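You operate a simulated robot arm through the tools that you are given. There is no shell and no other tool. Be economical: measure what you need, move in short steps, check, and stop when the job is done.

The job below is to be done with a simulated robot arm. You get a single attempt, and the scene is never put back.

TASK
Wind the watch on the green holder at setting 2.
Fine: shut the hood before you switch on; switch off when the lamp turns green; the watch stays in the winder. Set down upright: what you pick out. Where these are worked on the way, their far stop is far enough and under half their travel is too little: winder hood.

The check looks at the end state, three seconds after you hand in, the way a careful person would. Anything else that was tipped, shoved, dropped, spilled or broken makes it a failure.

THE ROBOT
A 6-joint arm with a two-finger parallel gripper, fixed in place. Base frame: the origin is at the foot of the arm, x ahead of it, y to its left, z up; the work surface is at about z = 0. Units: m, degrees, N and s.
With the tool pointing down near the work surface it reaches from about 0.14 to 0.58 m from the base axis. Its first joint turns from -66.0 to 66.0 degrees. Payload 2.1 kg.
The tool frame sits at the grasp point between the pads (the TCP): z along the fingers, y along the line on which they close. The tips reach 0.03 m beyond it. The gripper opens to 0.094 m. The fingers are 0.028 m wide and 0.01 m thick; the gripper's body (0.05 by 0.096 m) begins 0.055 m behind the TCP.
Orientation is told as [roll, pitch, yaw] about the base's x, y, z axes, in that order, counted from this pose: with the fingers straight down and closing along the base's y, the tool's x points along the base's -x, its y along +y and its z along -z.

THE INTERFACE
- The arm moves only by the tool servo_tool. Its argument "increments" is a list of rows, each an object (a shift or turn left out is 0, a gripper value left out holds the last) with "travel": the shift along the tool's x, y, z in units of 200 mm (1.0 is 200 mm), a list of three; "turn": the turn, a rotation vector about the tool's x, y, z in units of 45 degrees (1.0 is 45 degrees), a list of three; "fingers": the gripper command, from -1 (fully open) to 1 (shut), values between in proportion. In form: [{"travel": [tx, ty, tz], "turn": [rx, ry, rz], "fingers": fingers}, ...]. A call has 1 to 10 rows; each row is the pose to reach, as a shift and turn from the pose commanded when the call began, along the tool's axes at that moment. A call with a number of a shift or a turn outside -1 to 1 is refused whole. Rows are played at 5 a second. More than 0.05 m and 8.6 degrees between two rows, or a gripper value outside its range, and nothing of the call is played. A pose out of reach is approached as far as the arm can. The call stops where the force on the tool passes 40 N (or 10 N more than at its start, if that is more) or the arm is blocked; 0.2 s more then pass. The fingers move at their own pace (about 0.072 m/s each) and stop on an object; they squeeze with about 26 N. The grip force told is the motor's: it shows also when the fingers shut on nothing. Time passes only in rows, and 0.2 s behind the last, so rows that repeat a pose let the fingers close. It gives the time, the measured TCP pose, the force on the tool (base axes), the opening and the grip force at its end, in the units of the frame above (readings bear some noise), with the torque about the TCP (base axes, N m) and any sound that the robot's microphone picked up, and new pictures: "views" is both (left out), scene, wrist or none.
- Cameras (640 x 400 px; columns grow to the right, rows downward): "scene" is fixed at [0.0308, -0.3553, 0.5]; the picture's right is [0.94, -0.34, 0.00], its down [-0.15, -0.40, -0.91] and it looks along [0.31, 0.85, -0.42] (base axes); focal length 327 px, centre (320, 200). "wrist" rides on the gripper at [0.076, 0.014, -0.103] in the tool frame; the picture's right is [-0.18, 0.98, 0.00], its down [-0.75, -0.14, -0.64] and it looks along [-0.63, -0.12, 0.77] (tool axes); focal length 243 px, centre (320, 200). There is no depth. A picture from a camera that has moved, and an enlarged one, comes with that camera's place and axes in the base frame and with its lens.
- zoom(camera, box): a new picture of the part [left, top, right, bottom] of that camera's present view, enlarged. The clock stands still meanwhile.
- finish_job(): hands the job in; it is judged then, once.

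Work in short steps. Places have to be worked out from the pictures, the camera data and where the tool is seen: move nearer, look again, correct. Check each grasp and each placing, and mend what went wrong. You have 120 turns and 200 pictures in all, those below and enlarged ones among them. Open the gripper and draw the arm clear of the work before you hand the job in, unless the task says otherwise; then end with one line.

The tools are called after "Emit:" as a command line: name --argument value ..., lists and objects as JSON in quotes. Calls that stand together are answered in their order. servo_tool: Moves the arm, as the interface text tells. Its arguments: {"type":"object","properties":{"increments":{"type":"array","items":{"type":"object","properties":{"travel":{"type":"array","items":{"type":"number"}},"turn":{"type":"array","items":{"type":"number"}},"fingers":{"type":"number"}}}},"views":{"type":"string","enum":["both","scene","wrist","none"]}},"required":["increments"]} The other tools are called the same way: zoom (camera, box) takes an enlarged picture of a part of a camera's view; finish_job () hands the job in.

At the start:

```text
time: 0.0
position: [0.2866, 0.2576, 0.3563]
ee_rot: [0.0, -0.1, -0.2]
force: [0.2, -0.1, -0.6]
moment: [0.01, -0.04, -0.01]
width: 0.094
gripper_force: 0.1
```

scene: 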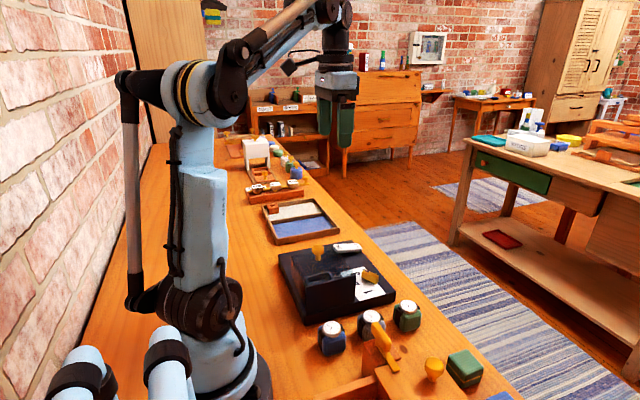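
wrist: 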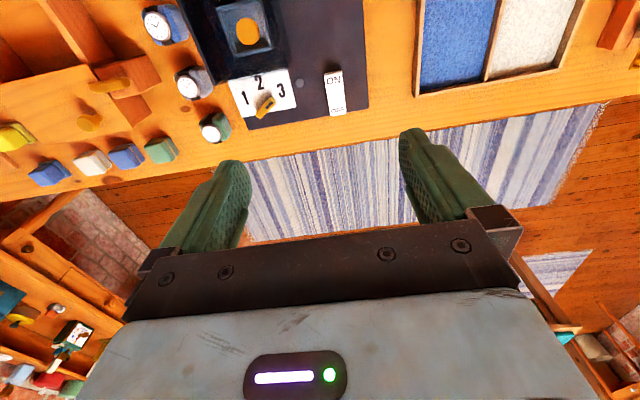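

I see the winder (dark box with dial 1/2/3 and ON switch) and three watches on holders. I zoom in for details.

Emit:
zoom --camera "scene" --box '[260, 220, 540, 400]'

Emit:
zoom --camera "wrist" --box '[0, 0, 420, 200]'

```text
2.22 times, centred on (400, 310) of scene
camera zoom: at [0.0308, -0.3553, 0.5], right [0.94, -0.34, 0.0], down [-0.15, -0.4, -0.91], along [0.31, 0.85, -0.42], focal length 726 px, centre (142, -44)
```

zoom: 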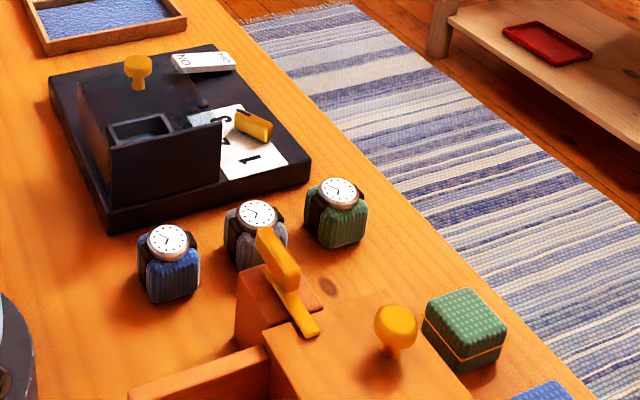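

```text
1.52 times, centred on (210, 100) of wrist
camera zoom: at [0.2099, 0.2721, 0.4585], right [0.19, 0.98, 0.0], down [0.75, -0.14, 0.64], along [0.63, -0.12, -0.77], focal length 370 px, centre (488, 352)
```

zoom: 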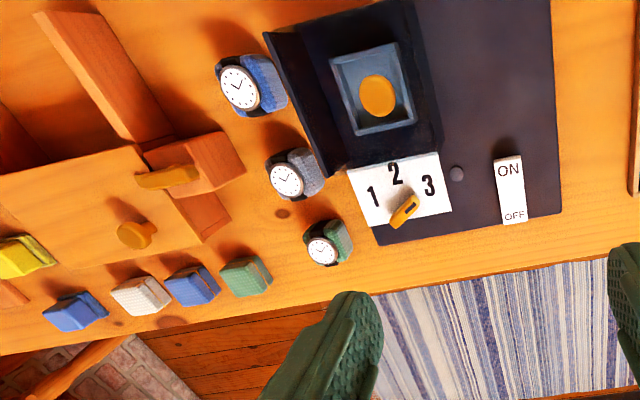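

Emit:
zoom --camera "scene" --box '[270, 230, 410, 330]'

Emit:
zoom --camera "wrist" --box '[160, 0, 380, 140]'

```text
4.00 times, centred on (340, 280) of scene
camera zoom: at [0.0308, -0.3553, 0.5], right [0.94, -0.34, 0.0], down [-0.15, -0.4, -0.91], along [0.31, 0.85, -0.42], focal length 1307 px, centre (240, -120)
```

zoom: 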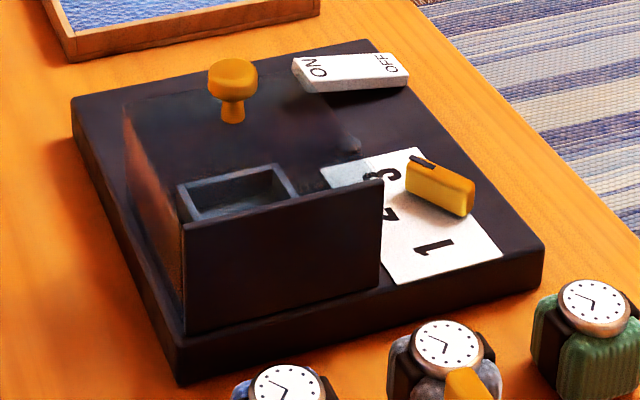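

```text
2.86 times, centred on (270, 70) of wrist
camera zoom: at [0.2099, 0.2721, 0.4585], right [0.19, 0.98, 0.0], down [0.75, -0.14, 0.64], along [0.63, -0.12, -0.77], focal length 693 px, centre (463, 571)
```

zoom: 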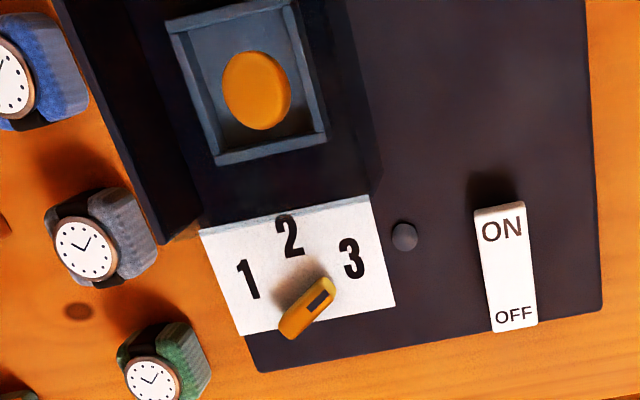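

The hood looks smoky and transparent with a yellow knob at about (0.223, 0.183, 0.12), and the recess is beneath it. The dial points near 3. I move the wrist camera back and sideways for a better view of the winder.

Emit:
servo_tool --increments '[{"travel": [0.1, -0.12, 0]}, {"travel": [0.2, -0.24, 0]}, {"travel": [0.3, -0.36, 0]}, {"travel": [0.4, -0.48, 0]}, {"travel": [0.4, -0.48, 0]}]'

```text
time: 1.2
position: [0.209, 0.1606, 0.3559]
ee_rot: [0.0, -0.1, -0.1]
force: [-0.4, 0.9, 0.0]
moment: [-0.01, -0.01, 0.0]
width: 0.094
gripper_force: 0.2
camera wrist: at [0.1322, 0.1752, 0.4591], right [0.19, 0.98, 0.0], down [0.75, -0.14, 0.64], along [0.63, -0.12, -0.77], focal length 243 px, centre (320, 200)
```

scene: 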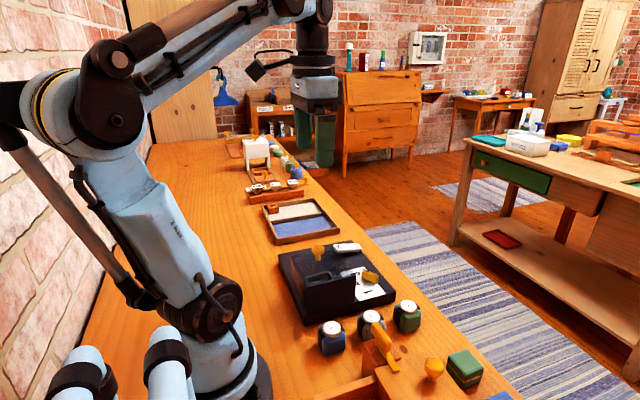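
wrist: 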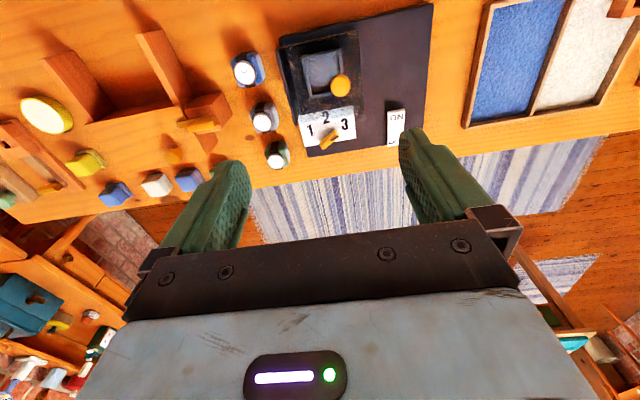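

Emit:
zoom --camera "wrist" --box '[220, 0, 440, 180]'

```text
2.22 times, centred on (330, 90) of wrist
camera zoom: at [0.1322, 0.1752, 0.4591], right [0.19, 0.98, 0.0], down [0.75, -0.14, 0.64], along [0.63, -0.12, -0.77], focal length 539 px, centre (298, 444)
```

zoom: 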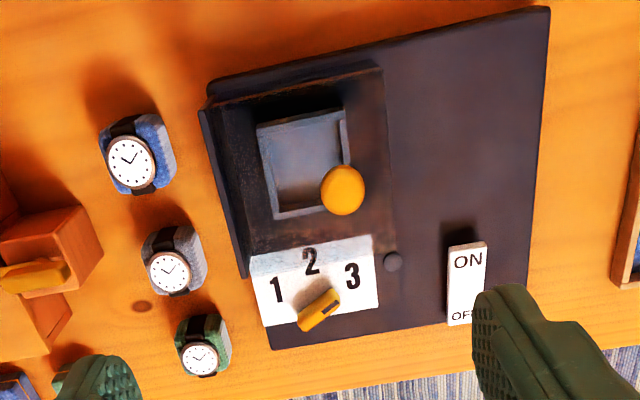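

Moving lower for a closer look at the hood (fingertips stay above 0.17).

Emit:
servo_tool --increments '[{"travel": [0, 0, 0.2]}, {"travel": [0, 0, 0.4]}, {"travel": [0, 0, 0.6]}, {"travel": [0, 0, 0.7]}, {"travel": [0, 0, 0.7]}]' --views "wrist"

Emit:
zoom --camera "wrist" --box '[180, 0, 460, 180]'

```text
time: 2.4
position: [0.2077, 0.1626, 0.2155]
ee_rot: [0.1, -0.1, 0.0]
force: [-0.7, -0.3, -1.0]
moment: [0.0, -0.01, 0.02]
width: 0.0941
gripper_force: 0.1
camera wrist: at [0.1316, 0.1771, 0.3174], right [0.19, 0.98, 0.0], down [0.75, -0.14, 0.64], along [0.63, -0.12, -0.77], focal length 243 px, centre (320, 200)
```

wrist: 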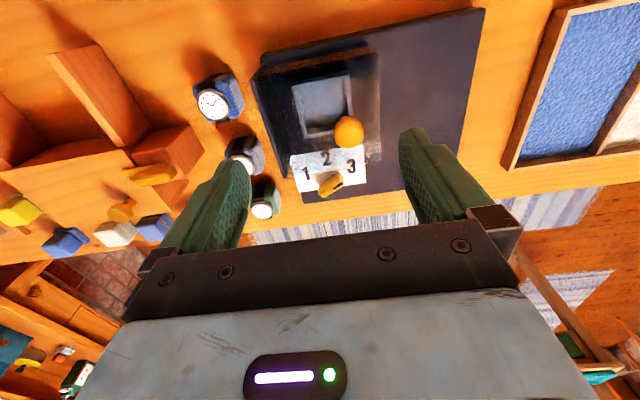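

```text
2.22 times, centred on (320, 90) of wrist
camera zoom: at [0.1316, 0.1771, 0.3174], right [0.19, 0.98, 0.0], down [0.75, -0.14, 0.64], along [0.63, -0.12, -0.77], focal length 539 px, centre (320, 444)
```

zoom: 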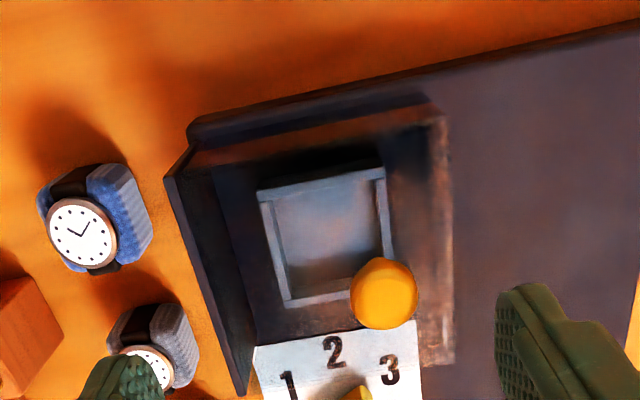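

The knob sits at about (0.224, 0.184, 0.12), and the winder is aligned with the base axes. I come down over the knob to grip its head.

Emit:
servo_tool --increments '[{"travel": [-0.08, 0.107, 0], "fingers": -0.06}, {"travel": [-0.08, 0.107, 0.15]}, {"travel": [-0.08, 0.107, 0.3]}, {"travel": [-0.08, 0.107, 0.4]}, {"travel": [-0.08, 0.107, 0.4]}]'

Emit:
zoom --camera "scene" --box '[270, 210, 410, 310]'

```text
time: 3.6
position: [0.2221, 0.1846, 0.1347]
ee_rot: [0.0, 0.0, -0.1]
force: [0.1, 0.0, 0.0]
moment: [-0.05, 0.03, 0.03]
width: 0.0498
gripper_force: 0.1
camera wrist: at [0.1467, 0.199, 0.2378], right [0.19, 0.98, 0.0], down [0.75, -0.14, 0.64], along [0.63, -0.12, -0.77], focal length 243 px, centre (320, 200)
```

scene: 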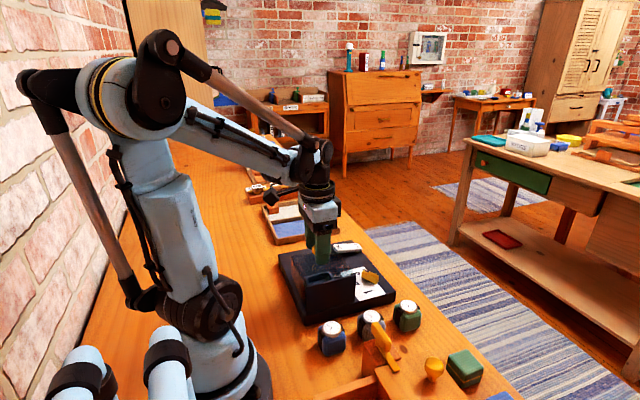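
wrist: 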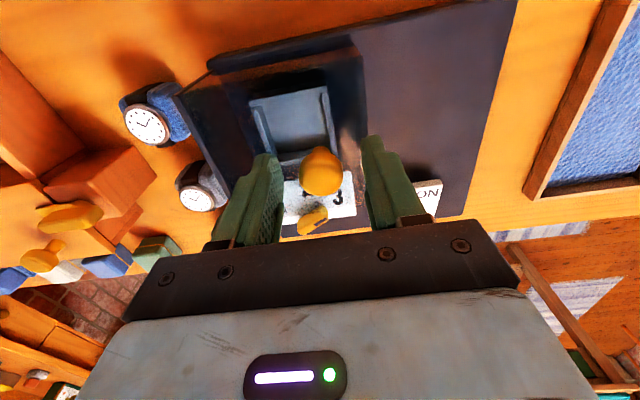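

```text
4.00 times, centred on (340, 260) of scene
camera zoom: at [0.0307, -0.3553, 0.5], right [0.94, -0.34, 0.0], down [-0.15, -0.4, -0.91], along [0.31, 0.85, -0.42], focal length 1307 px, centre (240, -40)
```

zoom: 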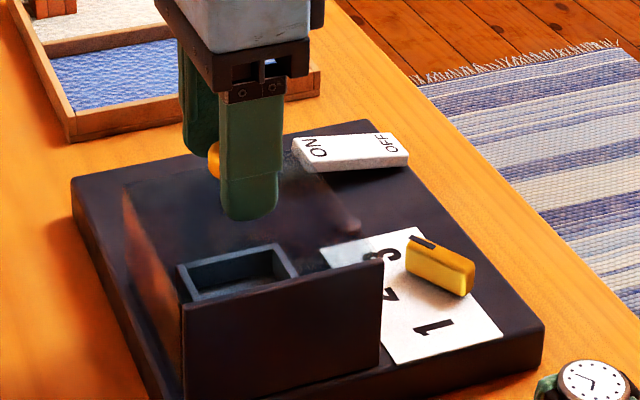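

The knob is between the fingers; I close on it.

Emit:
servo_tool --increments '[{"fingers": 0.3}, {"fingers": 0.7}, {"fingers": 0.8}, {"fingers": 0.8}]' --views "wrist"

```text
time: 4.6
position: [0.2225, 0.1844, 0.1353]
ee_rot: [0.0, -0.1, -0.1]
force: [1.2, 4.5, -7.6]
moment: [0.1, -0.01, 0.02]
width: 0.0253
gripper_force: 45.3
camera wrist: at [0.1467, 0.199, 0.238], right [0.18, 0.98, 0.0], down [0.75, -0.14, 0.64], along [0.63, -0.12, -0.77], focal length 243 px, centre (320, 200)
```

wrist: 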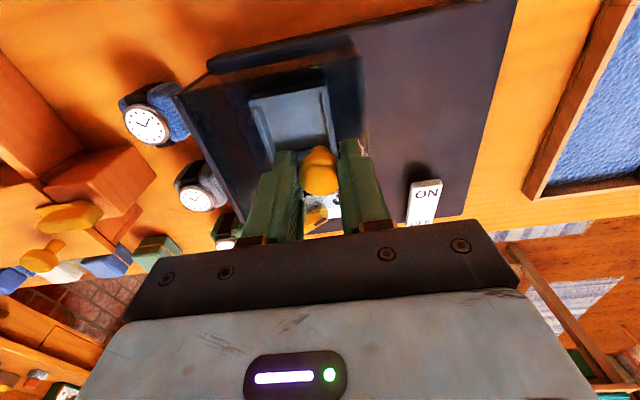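

The knob is held (25 mm). I test a small push toward +y.

Emit:
servo_tool --increments '[{"travel": [0, 0.02, 0]}, {"travel": [0, 0.04, 0]}, {"travel": [0, 0.04, 0]}]' --views "wrist"

```text
time: 5.4
position: [0.2217, 0.192, 0.1351]
ee_rot: [0.1, -0.2, 0.1]
force: [10.6, -0.5, -28.0]
moment: [-0.03, -0.35, 0.03]
width: 0.0256
gripper_force: 45.1
camera wrist: at [0.1463, 0.2068, 0.2384], right [0.19, 0.98, 0.0], down [0.75, -0.14, 0.64], along [0.63, -0.12, -0.76], focal length 243 px, centre (320, 200)
```

wrist: 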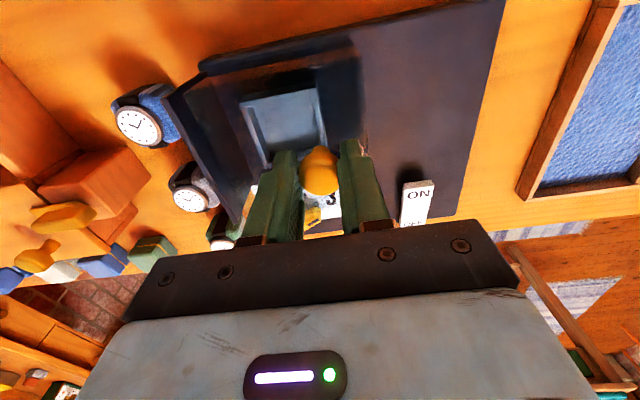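

Emit:
zoom --camera "scene" --box '[270, 210, 410, 310]'

Emit:
zoom --camera "wrist" --box '[150, 20, 430, 240]'

```text
4.00 times, centred on (340, 260) of scene
camera zoom: at [0.0308, -0.3552, 0.5], right [0.94, -0.34, 0.0], down [-0.15, -0.4, -0.91], along [0.31, 0.85, -0.42], focal length 1307 px, centre (240, -40)
```

zoom: 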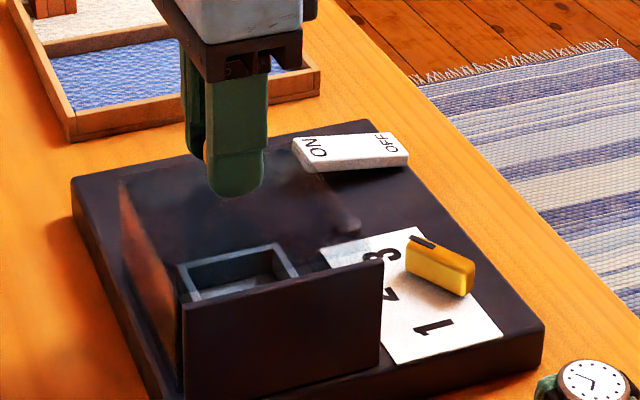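

```text
1.82 times, centred on (290, 130) of wrist
camera zoom: at [0.1463, 0.2068, 0.2384], right [0.19, 0.98, 0.0], down [0.75, -0.14, 0.64], along [0.63, -0.12, -0.76], focal length 441 px, centre (374, 327)
```

zoom: 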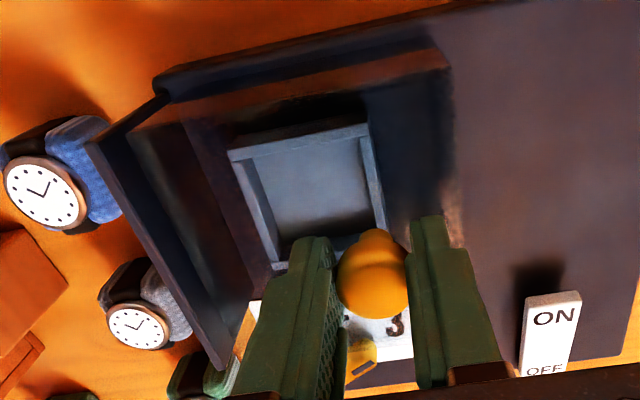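

The knob moved 8 mm with almost no y force, but there is a z load of -28 N. I probe z slightly to find the sense of the constraint.

Emit:
servo_tool --increments '[{"travel": [0, 0.04, -0.01]}, {"travel": [0, 0.04, -0.01]}]' --views "none"

```text
time: 6.0
position: [0.2224, 0.2007, 0.1394]
ee_rot: [0.0, 0.2, 0.0]
force: [-5.8, 0.5, -29.8]
moment: [0.04, 0.02, 0.04]
width: 0.0251
gripper_force: 45.3
```

The knob rises as it goes +y, so the hood swings about a hinge low on the +y side, near (y 0.215, z 0.025). I follow that arc, turning the tool with it.

Emit:
servo_tool --increments '[{"travel": [0, 0, -0.0225], "turn": [0.178, 0, 0]}, {"travel": [0, 0.07, -0.028], "turn": [0.333, 0, 0]}, {"travel": [0, 0.14, -0.0235], "turn": [0.489, 0, 0]}, {"travel": [0, 0.14, -0.0235], "turn": [0.489, 0, 0]}]'

Emit:
zoom --camera "scene" --box '[270, 210, 410, 310]'

```text
time: 7.0
position: [0.2227, 0.2277, 0.1449]
ee_rot: [-22.1, 0.0, -0.2]
force: [-14.6, 2.2, 4.2]
moment: [0.03, 0.5, -0.09]
width: 0.0255
gripper_force: 45.2
camera wrist: at [0.1474, 0.2789, 0.2342], right [0.18, 0.91, -0.37], down [0.75, 0.11, 0.65], along [0.63, -0.4, -0.67], focal length 243 px, centre (320, 200)
```

scene: 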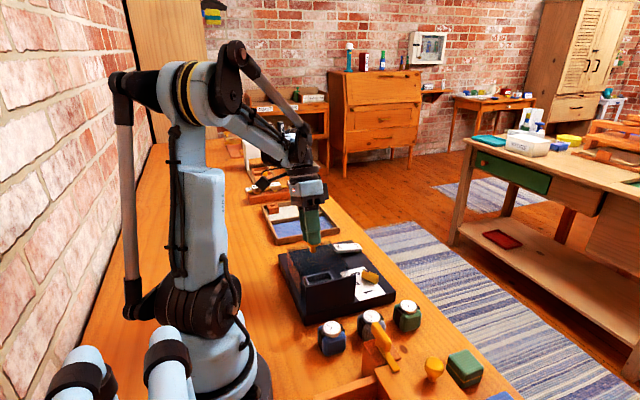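
wrist: 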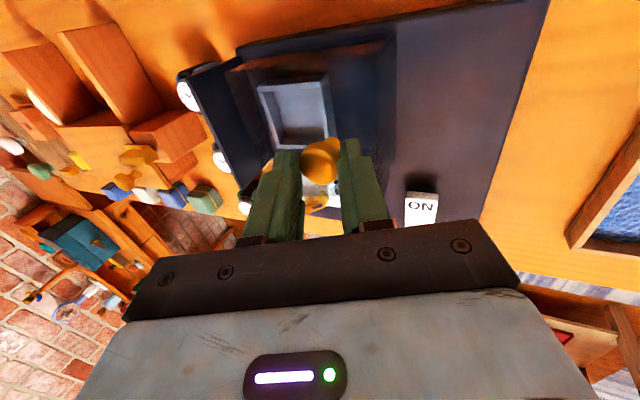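

```text
4.00 times, centred on (340, 260) of scene
camera zoom: at [0.0307, -0.3553, 0.5], right [0.94, -0.34, 0.0], down [-0.15, -0.4, -0.91], along [0.31, 0.85, -0.42], focal length 1307 px, centre (240, -40)
```

zoom: 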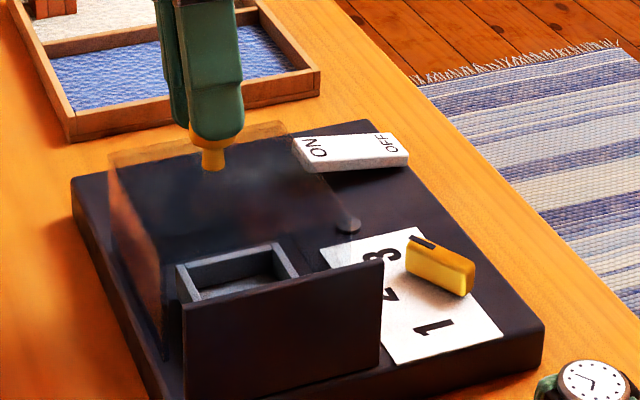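

The hood tips as expected; a refit gives a hinge near (y 0.232, z 0.029). I continue the arc to about 54°.

Emit:
servo_tool --increments '[{"travel": [0, 0.071, -0.039], "turn": [0.178, 0, 0]}, {"travel": [0, 0.15, -0.056], "turn": [0.356, 0, 0]}, {"travel": [0, 0.232, -0.062], "turn": [0.533, 0, 0]}, {"travel": [0, 0.313, -0.056], "turn": [0.711, 0, 0]}, {"travel": [0, 0.313, -0.056], "turn": [0.711, 0, 0]}]'

Emit:
zoom --camera "scene" --box '[270, 210, 410, 310]'

```text
time: 8.2
position: [0.3163, 0.2192, 0.1321]
ee_rot: [-41.7, -5.0, 5.0]
force: [0.5, -0.4, -0.3]
moment: [0.02, 0.02, 0.0]
width: 0.0092
gripper_force: 0.1
out of reach, approached as far as the arm can: row 2, 3, 4, 5
camera wrist: at [0.2286, 0.2903, 0.1933], right [0.17, 0.75, -0.64], down [0.67, 0.38, 0.64], along [0.72, -0.54, -0.44], focal length 243 px, centre (320, 200)
```

scene: 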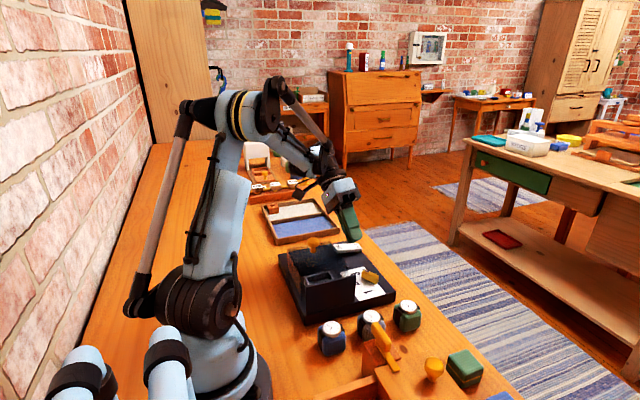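
wrist: 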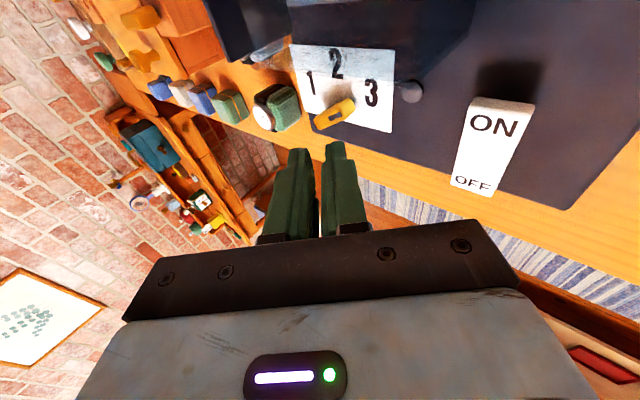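

```text
4.00 times, centred on (340, 260) of scene
camera zoom: at [0.0308, -0.3553, 0.5], right [0.94, -0.34, 0.0], down [-0.15, -0.4, -0.91], along [0.31, 0.85, -0.42], focal length 1307 px, centre (240, -40)
```

zoom: 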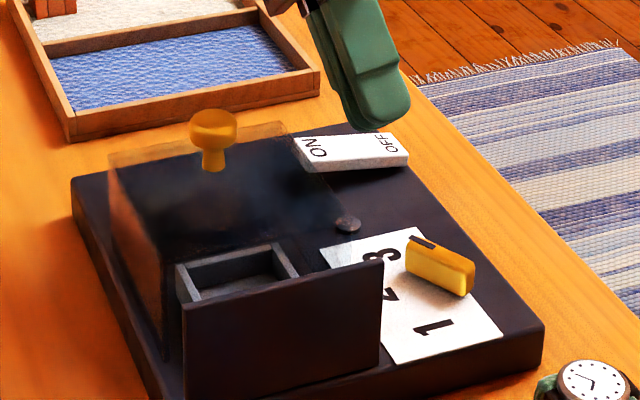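

The gripper slipped off (the tilt went out of reach). The picture shows the hood upright and shifted 30 mm in +y, so it is a slide, not a hinge. I raise the tool first and read the pose.

Emit:
servo_tool --increments '[{"travel": [0, -0.08, -0.09]}, {"travel": [0, -0.166, -0.187]}, {"travel": [0, -0.166, -0.187]}]' --views "none"

```text
time: 9.0
position: [0.311, 0.2203, 0.1775]
ee_rot: [-41.4, -5.0, 5.1]
force: [-0.1, 0.0, 1.1]
moment: [-0.02, 0.04, 0.01]
width: 0.0094
gripper_force: 0.0
```

Emit:
servo_tool --increments '[{"turn": [-0.18, 0, 0]}, {"turn": [-0.36, 0, 0]}, {"turn": [-0.54, 0, 0]}, {"turn": [-0.73, 0, 0]}, {"turn": [-0.92, 0, 0]}, {"turn": [-0.92, 0, 0]}]' --views "none"

```text
time: 10.4
position: [0.3083, 0.2226, 0.1771]
ee_rot: [0.0, -4.9, 5.0]
force: [-0.7, -1.2, -0.4]
moment: [0.01, 0.0, 0.01]
width: 0.0095
gripper_force: 0.0
```

Emit:
servo_tool --increments '[{"travel": [0.14, -0.013, 0], "turn": [0, 0.111, 0.111], "fingers": -0.06}, {"travel": [0.28, -0.026, 0], "turn": [0, 0.111, 0.111]}, {"travel": [0.42, -0.04, 0], "turn": [0, 0.111, 0.111]}, {"travel": [0.42, -0.04, 0], "turn": [0, 0.111, 0.111]}]'

```text
time: 11.4
position: [0.2259, 0.2073, 0.1692]
ee_rot: [0.0, 0.1, -0.1]
force: [0.5, 0.6, 0.3]
moment: [0.0, 0.01, 0.04]
width: 0.0497
gripper_force: 0.1
camera wrist: at [0.1511, 0.2213, 0.2727], right [0.19, 0.98, 0.0], down [0.75, -0.14, 0.64], along [0.63, -0.12, -0.77], focal length 243 px, centre (320, 200)
```

scene: 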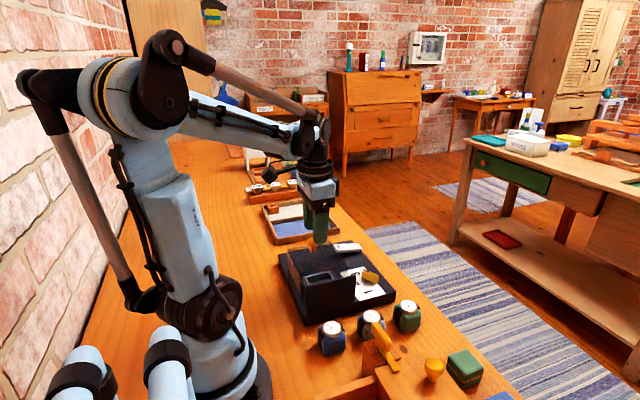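
wrist: 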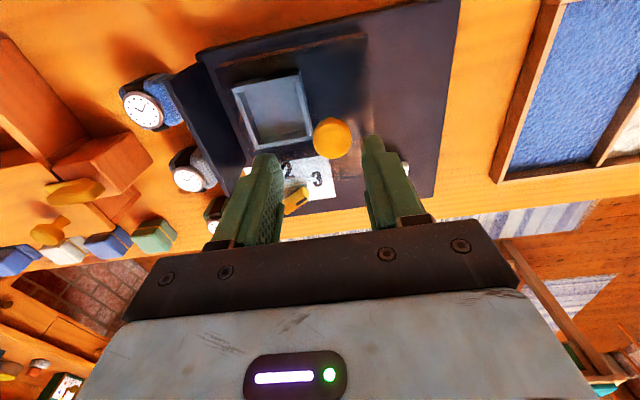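

The knob is at about (0.2245, 0.2154). I descend, grip and slide straight in +y.

Emit:
servo_tool --increments '[{"travel": [0.007, 0.04, 0.05]}, {"travel": [0.007, 0.04, 0.175]}, {"travel": [0.007, 0.04, 0.175], "fingers": 0.4}, {"travel": [0.007, 0.04, 0.175], "fingers": 0.8}, {"travel": [0.007, 0.04, 0.175], "fingers": 0.8}, {"travel": [0.007, 0.08, 0.175]}, {"travel": [0.007, 0.12, 0.175]}, {"travel": [0.007, 0.12, 0.175]}]'

```text
time: 13.2
position: [0.2267, 0.2316, 0.1353]
ee_rot: [0.0, 0.1, 0.0]
force: [-4.2, 1.0, -4.9]
moment: [0.02, -0.1, 0.0]
width: 0.0254
gripper_force: 44.8
camera wrist: at [0.1508, 0.2466, 0.2381], right [0.18, 0.98, 0.0], down [0.75, -0.14, 0.64], along [0.63, -0.12, -0.77], focal length 243 px, centre (320, 200)
```

scene: 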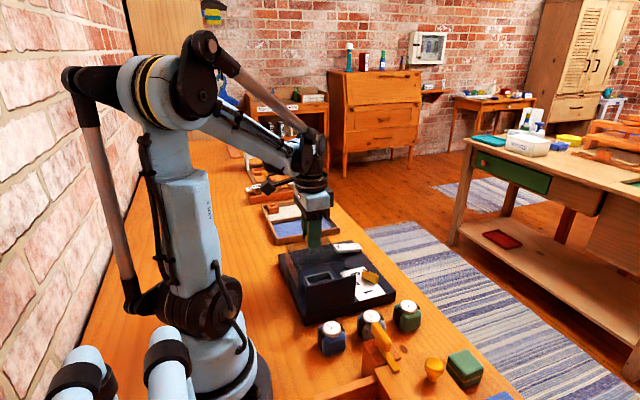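
wrist: 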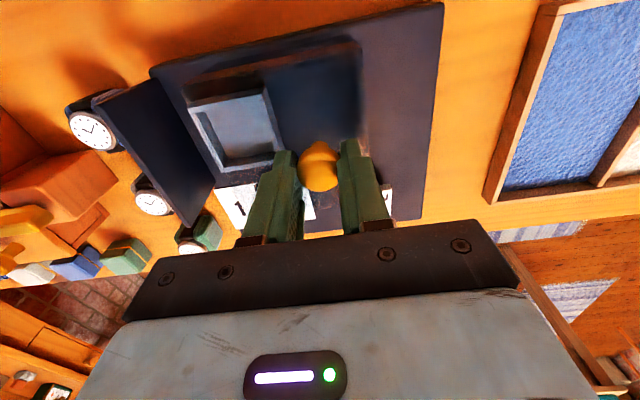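

It slides smoothly. I keep going in +y until the stop.

Emit:
servo_tool --increments '[{"travel": [0, 0.04, 0]}, {"travel": [0, 0.08, 0]}, {"travel": [0, 0.12, 0]}, {"travel": [0, 0.16, 0]}, {"travel": [0, 0.2, 0]}, {"travel": [0, 0.2, 0]}]'

```text
time: 14.6
position: [0.227, 0.2718, 0.1366]
ee_rot: [0.0, 0.1, -0.1]
force: [9.9, 0.3, 3.8]
moment: [0.04, -0.49, 0.06]
width: 0.0253
gripper_force: 45.3
camera wrist: at [0.1504, 0.2858, 0.2388], right [0.19, 0.98, 0.0], down [0.75, -0.14, 0.64], along [0.63, -0.12, -0.77], focal length 243 px, centre (320, 200)
```

scene: 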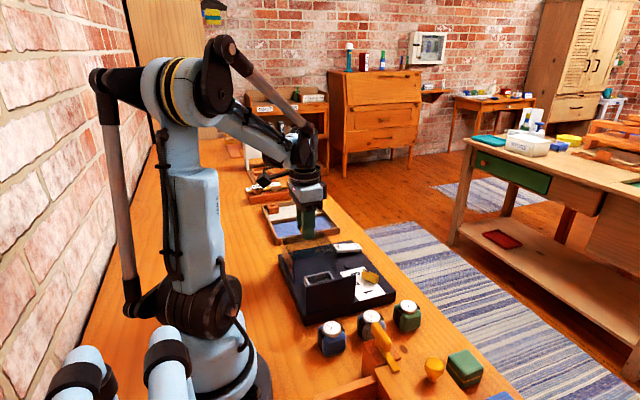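
wrist: 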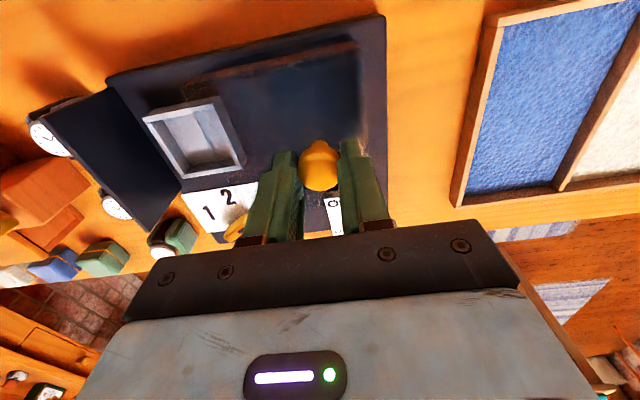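

Emit:
servo_tool --increments '[{"travel": [0, 0.03, 0]}, {"travel": [0, 0.06, 0]}, {"travel": [0, 0.09, 0]}, {"travel": [0, 0.12, 0]}, {"travel": [0, 0.12, 0]}]'

Emit:
zoom --camera "scene" --box '[270, 210, 410, 310]'

```text
time: 15.6
position: [0.2253, 0.2903, 0.1353]
ee_rot: [-0.9, 0.2, -0.4]
force: [-1.1, -1.2, 4.2]
moment: [-0.08, -0.24, 0.02]
width: 0.0254
gripper_force: 44.9
stopped in row 5: the force on the tool passed its limit at 44 N (the readings are from after the stop); the commanded pose is now the measured one
camera wrist: at [0.1506, 0.3064, 0.2381], right [0.19, 0.98, -0.02], down [0.75, -0.13, 0.64], along [0.63, -0.13, -0.77], focal length 243 px, centre (320, 200)
```

scene: 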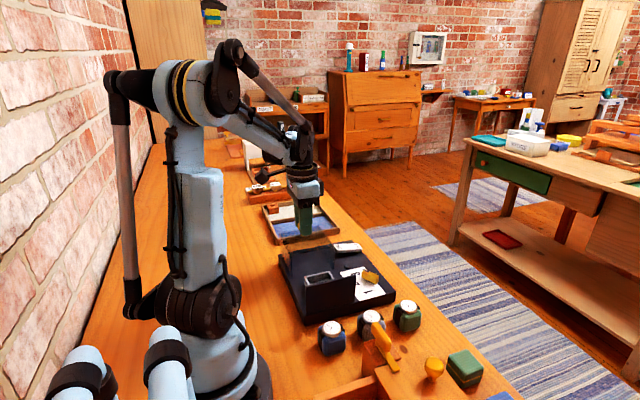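
wrist: 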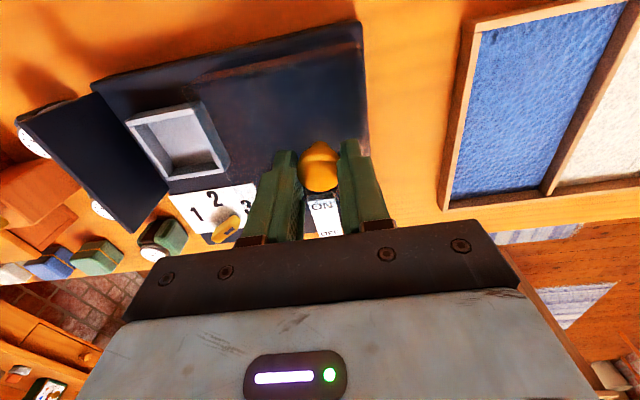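

```text
4.00 times, centred on (340, 260) of scene
camera zoom: at [0.0307, -0.3553, 0.5], right [0.94, -0.34, 0.0], down [-0.15, -0.4, -0.91], along [0.31, 0.85, -0.42], focal length 1307 px, centre (240, -40)
```

zoom: 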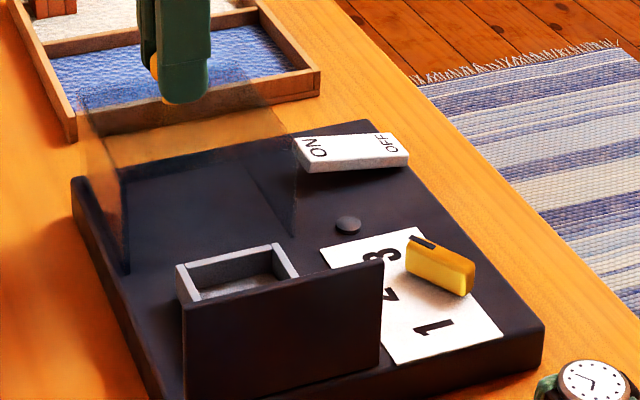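

The hood is at its far stop and the recess is uncovered. I release and rise.

Emit:
servo_tool --increments '[{"fingers": -0.06}, {"fingers": -0.06}, {"travel": [0, 0, -0.2], "turn": [-0.02, 0, 0]}, {"travel": [0, -0.2, -0.4], "turn": [-0.02, 0, 0]}, {"travel": [0, -0.4, -0.5], "turn": [-0.02, 0, 0], "fingers": -1}, {"travel": [0, -0.6, -0.5], "turn": [-0.02, 0, 0]}, {"travel": [0, -0.8, -0.5], "turn": [-0.02, 0, 0]}, {"travel": [0, -1, -0.5], "turn": [-0.02, 0, 0]}, {"travel": [-0.2, -1, -0.5], "turn": [-0.02, 0, 0]}, {"travel": [-0.2, -1, -0.5], "turn": [-0.02, 0, 0]}]'

Emit:
zoom --camera "wrist" --box '[200, 0, 480, 180]'

```text
refused: row 4 steps farther than a row can; nothing moved
```

```text
2.22 times, centred on (340, 90) of wrist
camera zoom: at [0.1506, 0.3064, 0.2381], right [0.19, 0.98, -0.02], down [0.75, -0.13, 0.64], along [0.63, -0.13, -0.77], focal length 539 px, centre (276, 444)
```

zoom: 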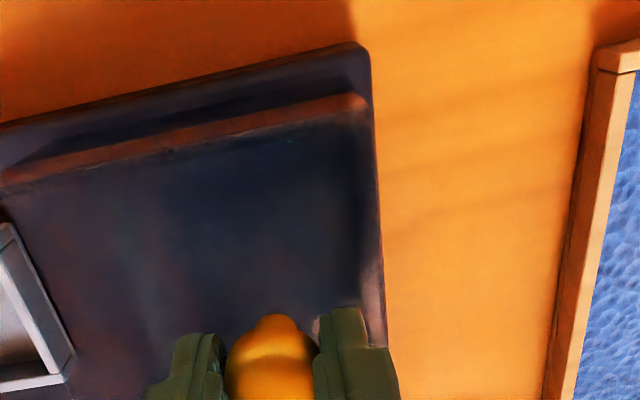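

Row step was too large; I redo it with smaller steps.

Emit:
servo_tool --increments '[{"fingers": -0.06}, {"fingers": -0.06}, {"travel": [0, 0, -0.2], "turn": [-0.02, 0, 0]}, {"travel": [0, 0, -0.4], "turn": [-0.02, 0, 0]}, {"travel": [0, -0.2, -0.5], "turn": [-0.02, 0, 0]}, {"travel": [0, -0.4, -0.5], "turn": [-0.02, 0, 0], "fingers": -1}, {"travel": [0, -0.6, -0.5], "turn": [-0.02, 0, 0]}, {"travel": [0, -0.8, -0.5], "turn": [-0.02, 0, 0]}, {"travel": [0, -1, -0.5], "turn": [-0.02, 0, 0]}, {"travel": [-0.2, -1, -0.5], "turn": [-0.02, 0, 0]}]' --views "wrist"

Emit:
zoom --camera "wrist" --box '[220, 0, 440, 140]'

Emit:
zoom --camera "scene" --box '[270, 210, 480, 360]'

```text
time: 17.8
position: [0.2652, 0.0891, 0.2389]
ee_rot: [0.0, 0.1, -0.2]
force: [-0.1, -0.7, -0.2]
moment: [0.02, -0.01, -0.01]
width: 0.0939
gripper_force: 0.0
camera wrist: at [0.1903, 0.1039, 0.3424], right [0.19, 0.98, 0.0], down [0.75, -0.14, 0.64], along [0.63, -0.12, -0.77], focal length 243 px, centre (320, 200)
```

wrist: 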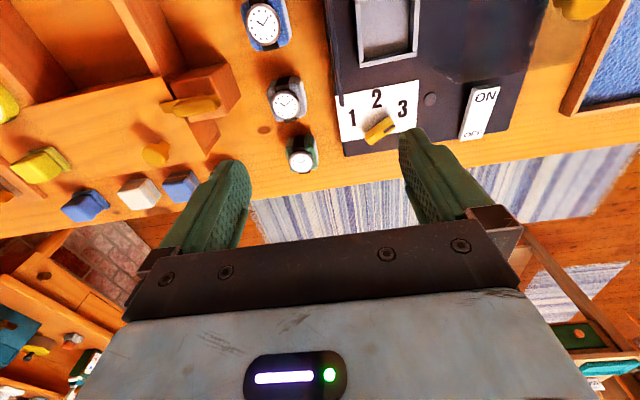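

```text
2.86 times, centred on (330, 70) of wrist
camera zoom: at [0.1903, 0.1039, 0.3424], right [0.19, 0.98, 0.0], down [0.75, -0.14, 0.64], along [0.63, -0.12, -0.77], focal length 693 px, centre (291, 571)
```

zoom: 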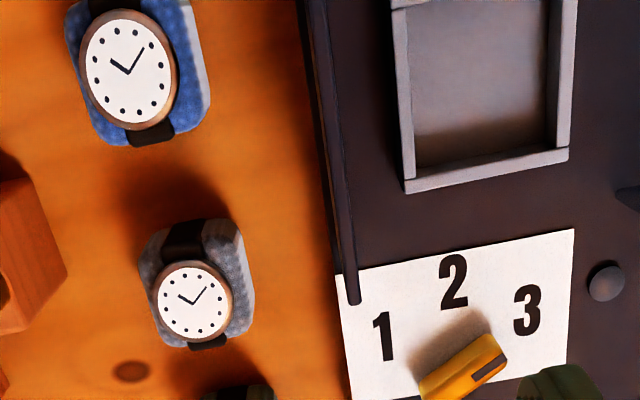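

```text
2.67 times, centred on (375, 285) of scene
camera zoom: at [0.0307, -0.3553, 0.5], right [0.94, -0.34, 0.0], down [-0.15, -0.4, -0.91], along [0.31, 0.85, -0.42], focal length 871 px, centre (173, -27)
```

zoom: 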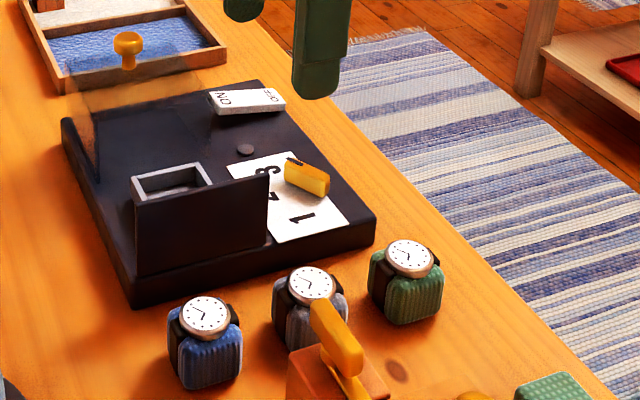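

I move nearer to the green holder for a precise look.

Emit:
servo_tool --increments '[{"travel": [-0.1, -0.1, 0.1]}, {"travel": [-0.2, -0.2, 0.2]}, {"travel": [-0.2, -0.2, 0.3]}, {"travel": [-0.2, -0.2, 0.3]}]' --views "wrist"

Emit:
zoom --camera "wrist" --box '[220, 20, 440, 160]'

```text
time: 18.8
position: [0.3047, 0.0505, 0.1785]
ee_rot: [0.1, 0.1, -0.1]
force: [1.3, 0.4, -0.5]
moment: [0.01, -0.01, 0.03]
width: 0.0939
gripper_force: 0.1
camera wrist: at [0.2296, 0.0652, 0.2817], right [0.19, 0.98, 0.0], down [0.75, -0.14, 0.64], along [0.63, -0.12, -0.77], focal length 243 px, centre (320, 200)
```

wrist: 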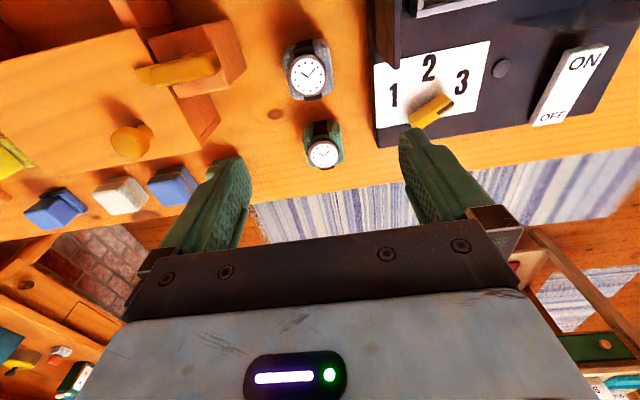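

```text
2.86 times, centred on (330, 90) of wrist
camera zoom: at [0.2296, 0.0652, 0.2817], right [0.19, 0.98, 0.0], down [0.75, -0.14, 0.64], along [0.63, -0.12, -0.77], focal length 693 px, centre (291, 514)
```

zoom: 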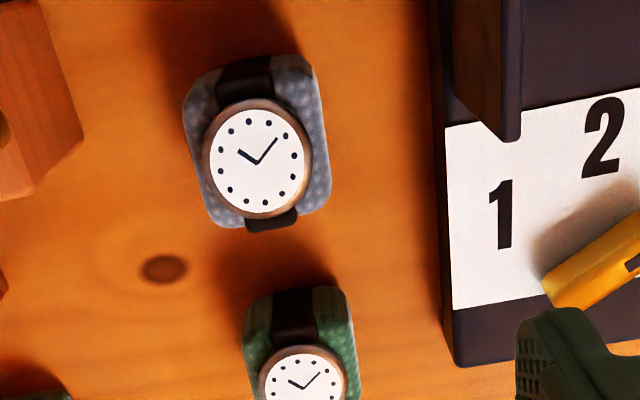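

Emit:
zoom --camera "scene" --box '[375, 290, 445, 340]'

Emit:
zoom --camera "scene" --box '[275, 240, 405, 325]'

```text
8.00 times, centred on (410, 315) of scene
camera zoom: at [0.0307, -0.3553, 0.5], right [0.94, -0.34, 0.0], down [-0.15, -0.4, -0.91], along [0.31, 0.85, -0.42], focal length 2614 px, centre (-400, -720)
```

zoom: 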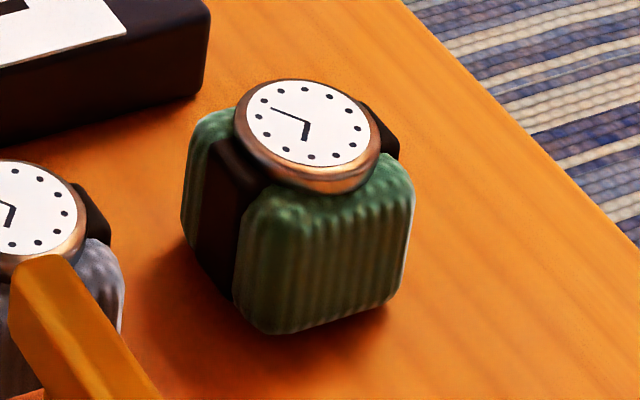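

```text
4.71 times, centred on (340, 282) of scene
camera zoom: at [0.0307, -0.3553, 0.5], right [0.94, -0.34, 0.0], down [-0.15, -0.4, -0.91], along [0.31, 0.85, -0.42], focal length 1538 px, centre (226, -188)
```

zoom: 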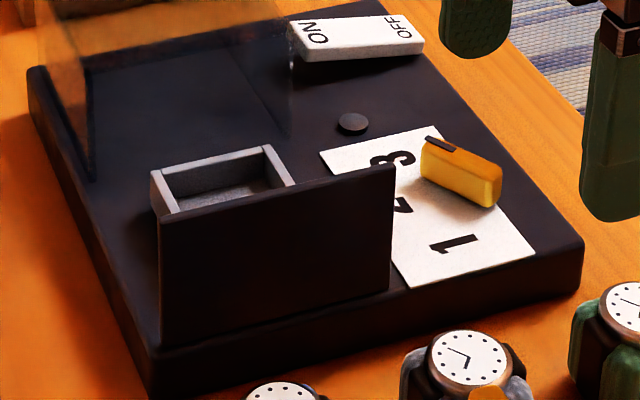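

The recess cup depth matters for grip height, so I inspect the cup from above before grasping.

Emit:
servo_tool --increments '[{"travel": [0.15, 0.12, -0.05]}, {"travel": [0.3, 0.24, -0.1]}, {"travel": [0.45, 0.36, -0.1]}, {"travel": [0.6, 0.5, -0.1]}, {"travel": [0.6, 0.5, -0.1]}]' --views "wrist"

Emit:
zoom --camera "wrist" --box '[230, 20, 450, 160]'

```text
time: 20.0
position: [0.1857, 0.1523, 0.1963]
ee_rot: [0.1, 0.1, -0.3]
force: [-0.7, 0.2, 0.3]
moment: [-0.01, 0.02, 0.03]
width: 0.094
gripper_force: 0.0
camera wrist: at [0.1103, 0.1671, 0.2999], right [0.19, 0.98, 0.0], down [0.75, -0.15, 0.64], along [0.63, -0.12, -0.77], focal length 243 px, centre (320, 200)
```

wrist: 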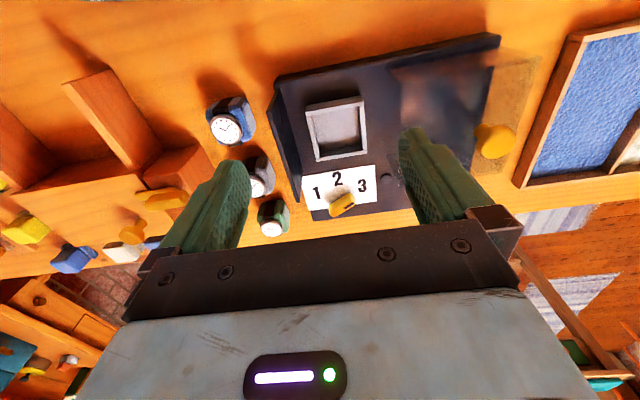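

```text
2.86 times, centred on (340, 90) of wrist
camera zoom: at [0.1103, 0.1671, 0.2999], right [0.19, 0.98, 0.0], down [0.75, -0.15, 0.64], along [0.63, -0.12, -0.77], focal length 693 px, centre (263, 514)
```

zoom: 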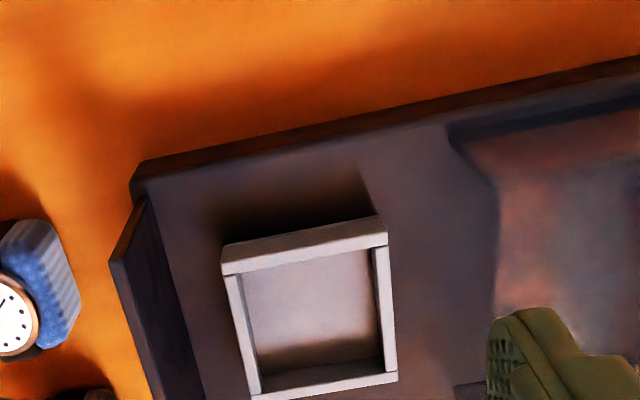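

Cup: inner about 48 mm square, centre about (0.224, 0.164), rim z about 0.055. Holder: about 41 mm wide, centre about (0.354, 0.0445). I go above the green holder.

Emit:
servo_tool --increments '[{"travel": [-0.17, -0.11, 0]}, {"travel": [-0.34, -0.22, 0], "fingers": -0.4}, {"travel": [-0.51, -0.33, 0]}, {"travel": [-0.68, -0.44, 0]}, {"travel": [-0.84, -0.54, 0.1]}, {"travel": [-0.84, -0.54, 0.3]}, {"travel": [-0.84, -0.54, 0.45]}, {"travel": [-0.84, -0.54, 0.45]}]'

Emit:
zoom --camera "scene" --box '[340, 250, 480, 350]'

```text
time: 21.8
position: [0.352, 0.0453, 0.1088]
ee_rot: [0.0, 0.1, -0.3]
force: [-0.1, -0.3, -0.3]
moment: [0.03, 0.01, 0.0]
width: 0.0659
gripper_force: 0.0
camera wrist: at [0.2769, 0.0609, 0.2116], right [0.19, 0.98, 0.0], down [0.75, -0.14, 0.64], along [0.63, -0.12, -0.77], focal length 243 px, centre (320, 200)
```

scene: 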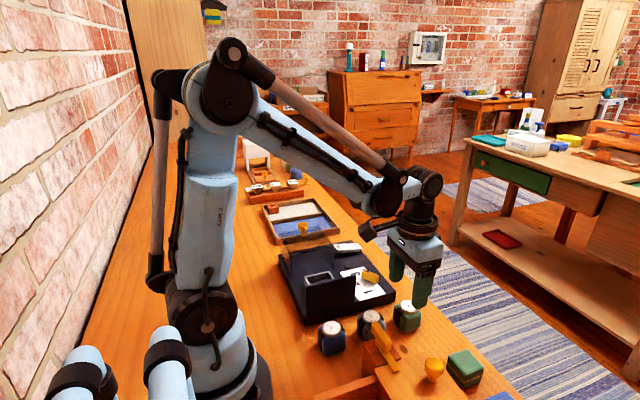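
wrist: 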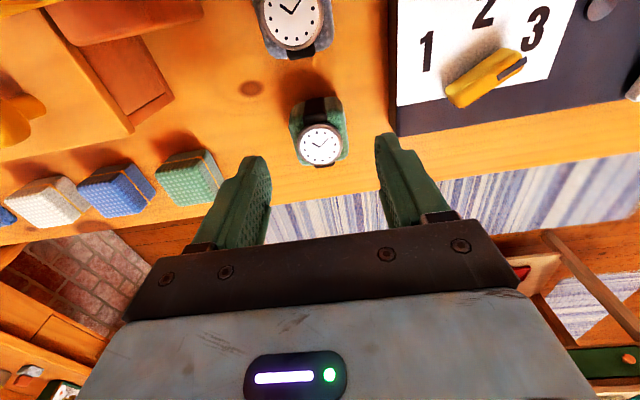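

```text
4.00 times, centred on (410, 300) of scene
camera zoom: at [0.0307, -0.3553, 0.5], right [0.94, -0.34, 0.0], down [-0.15, -0.4, -0.91], along [0.31, 0.85, -0.42], focal length 1307 px, centre (-40, -200)
```

zoom: 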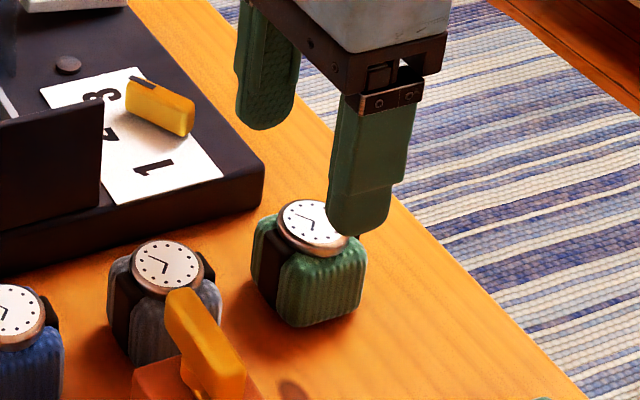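

Fingers straddle the holder. I descend to z = 0.047 and grip.

Emit:
servo_tool --increments '[{"travel": [-0.012, 0, 0.15]}, {"travel": [-0.012, 0, 0.25]}, {"travel": [-0.012, 0, 0.31]}, {"travel": [-0.012, 0, 0.31], "fingers": 0}, {"travel": [-0.012, 0, 0.31], "fingers": 0.4}, {"travel": [-0.012, 0, 0.31], "fingers": 0.4}, {"travel": [-0.012, 0, 0.31], "fingers": 0.4}]'

Emit:
zoom --camera "scene" --box '[340, 250, 480, 350]'

```text
time: 23.4
position: [0.3565, 0.0461, 0.0462]
ee_rot: [0.0, 0.1, -0.3]
force: [-0.2, -0.4, 38.3]
moment: [0.0, -0.05, 0.07]
width: 0.0438
gripper_force: 26.3
camera wrist: at [0.281, 0.059, 0.1492], right [0.19, 0.98, 0.0], down [0.75, -0.14, 0.64], along [0.63, -0.12, -0.77], focal length 243 px, centre (320, 200)
```

scene: 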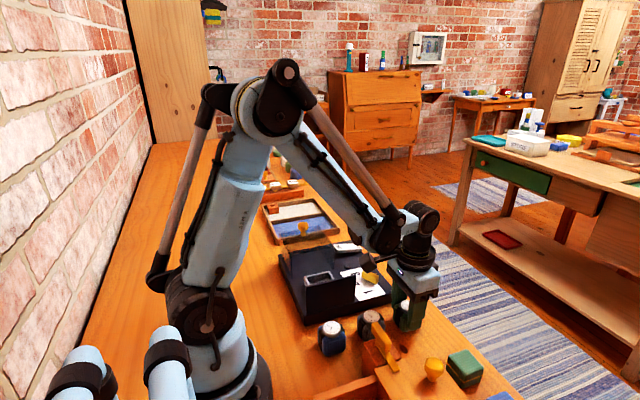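
wrist: 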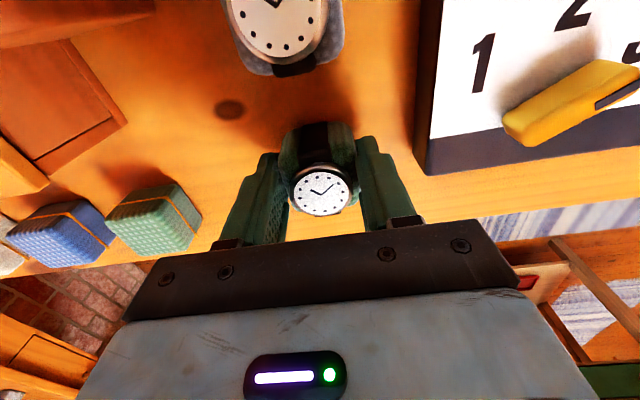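

```text
4.00 times, centred on (410, 300) of scene
camera zoom: at [0.0306, -0.3553, 0.5], right [0.94, -0.34, 0.0], down [-0.14, -0.4, -0.91], along [0.31, 0.85, -0.42], focal length 1307 px, centre (-40, -200)
```

zoom: 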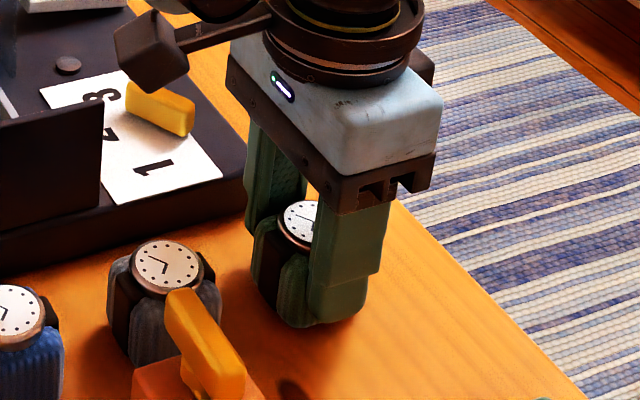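

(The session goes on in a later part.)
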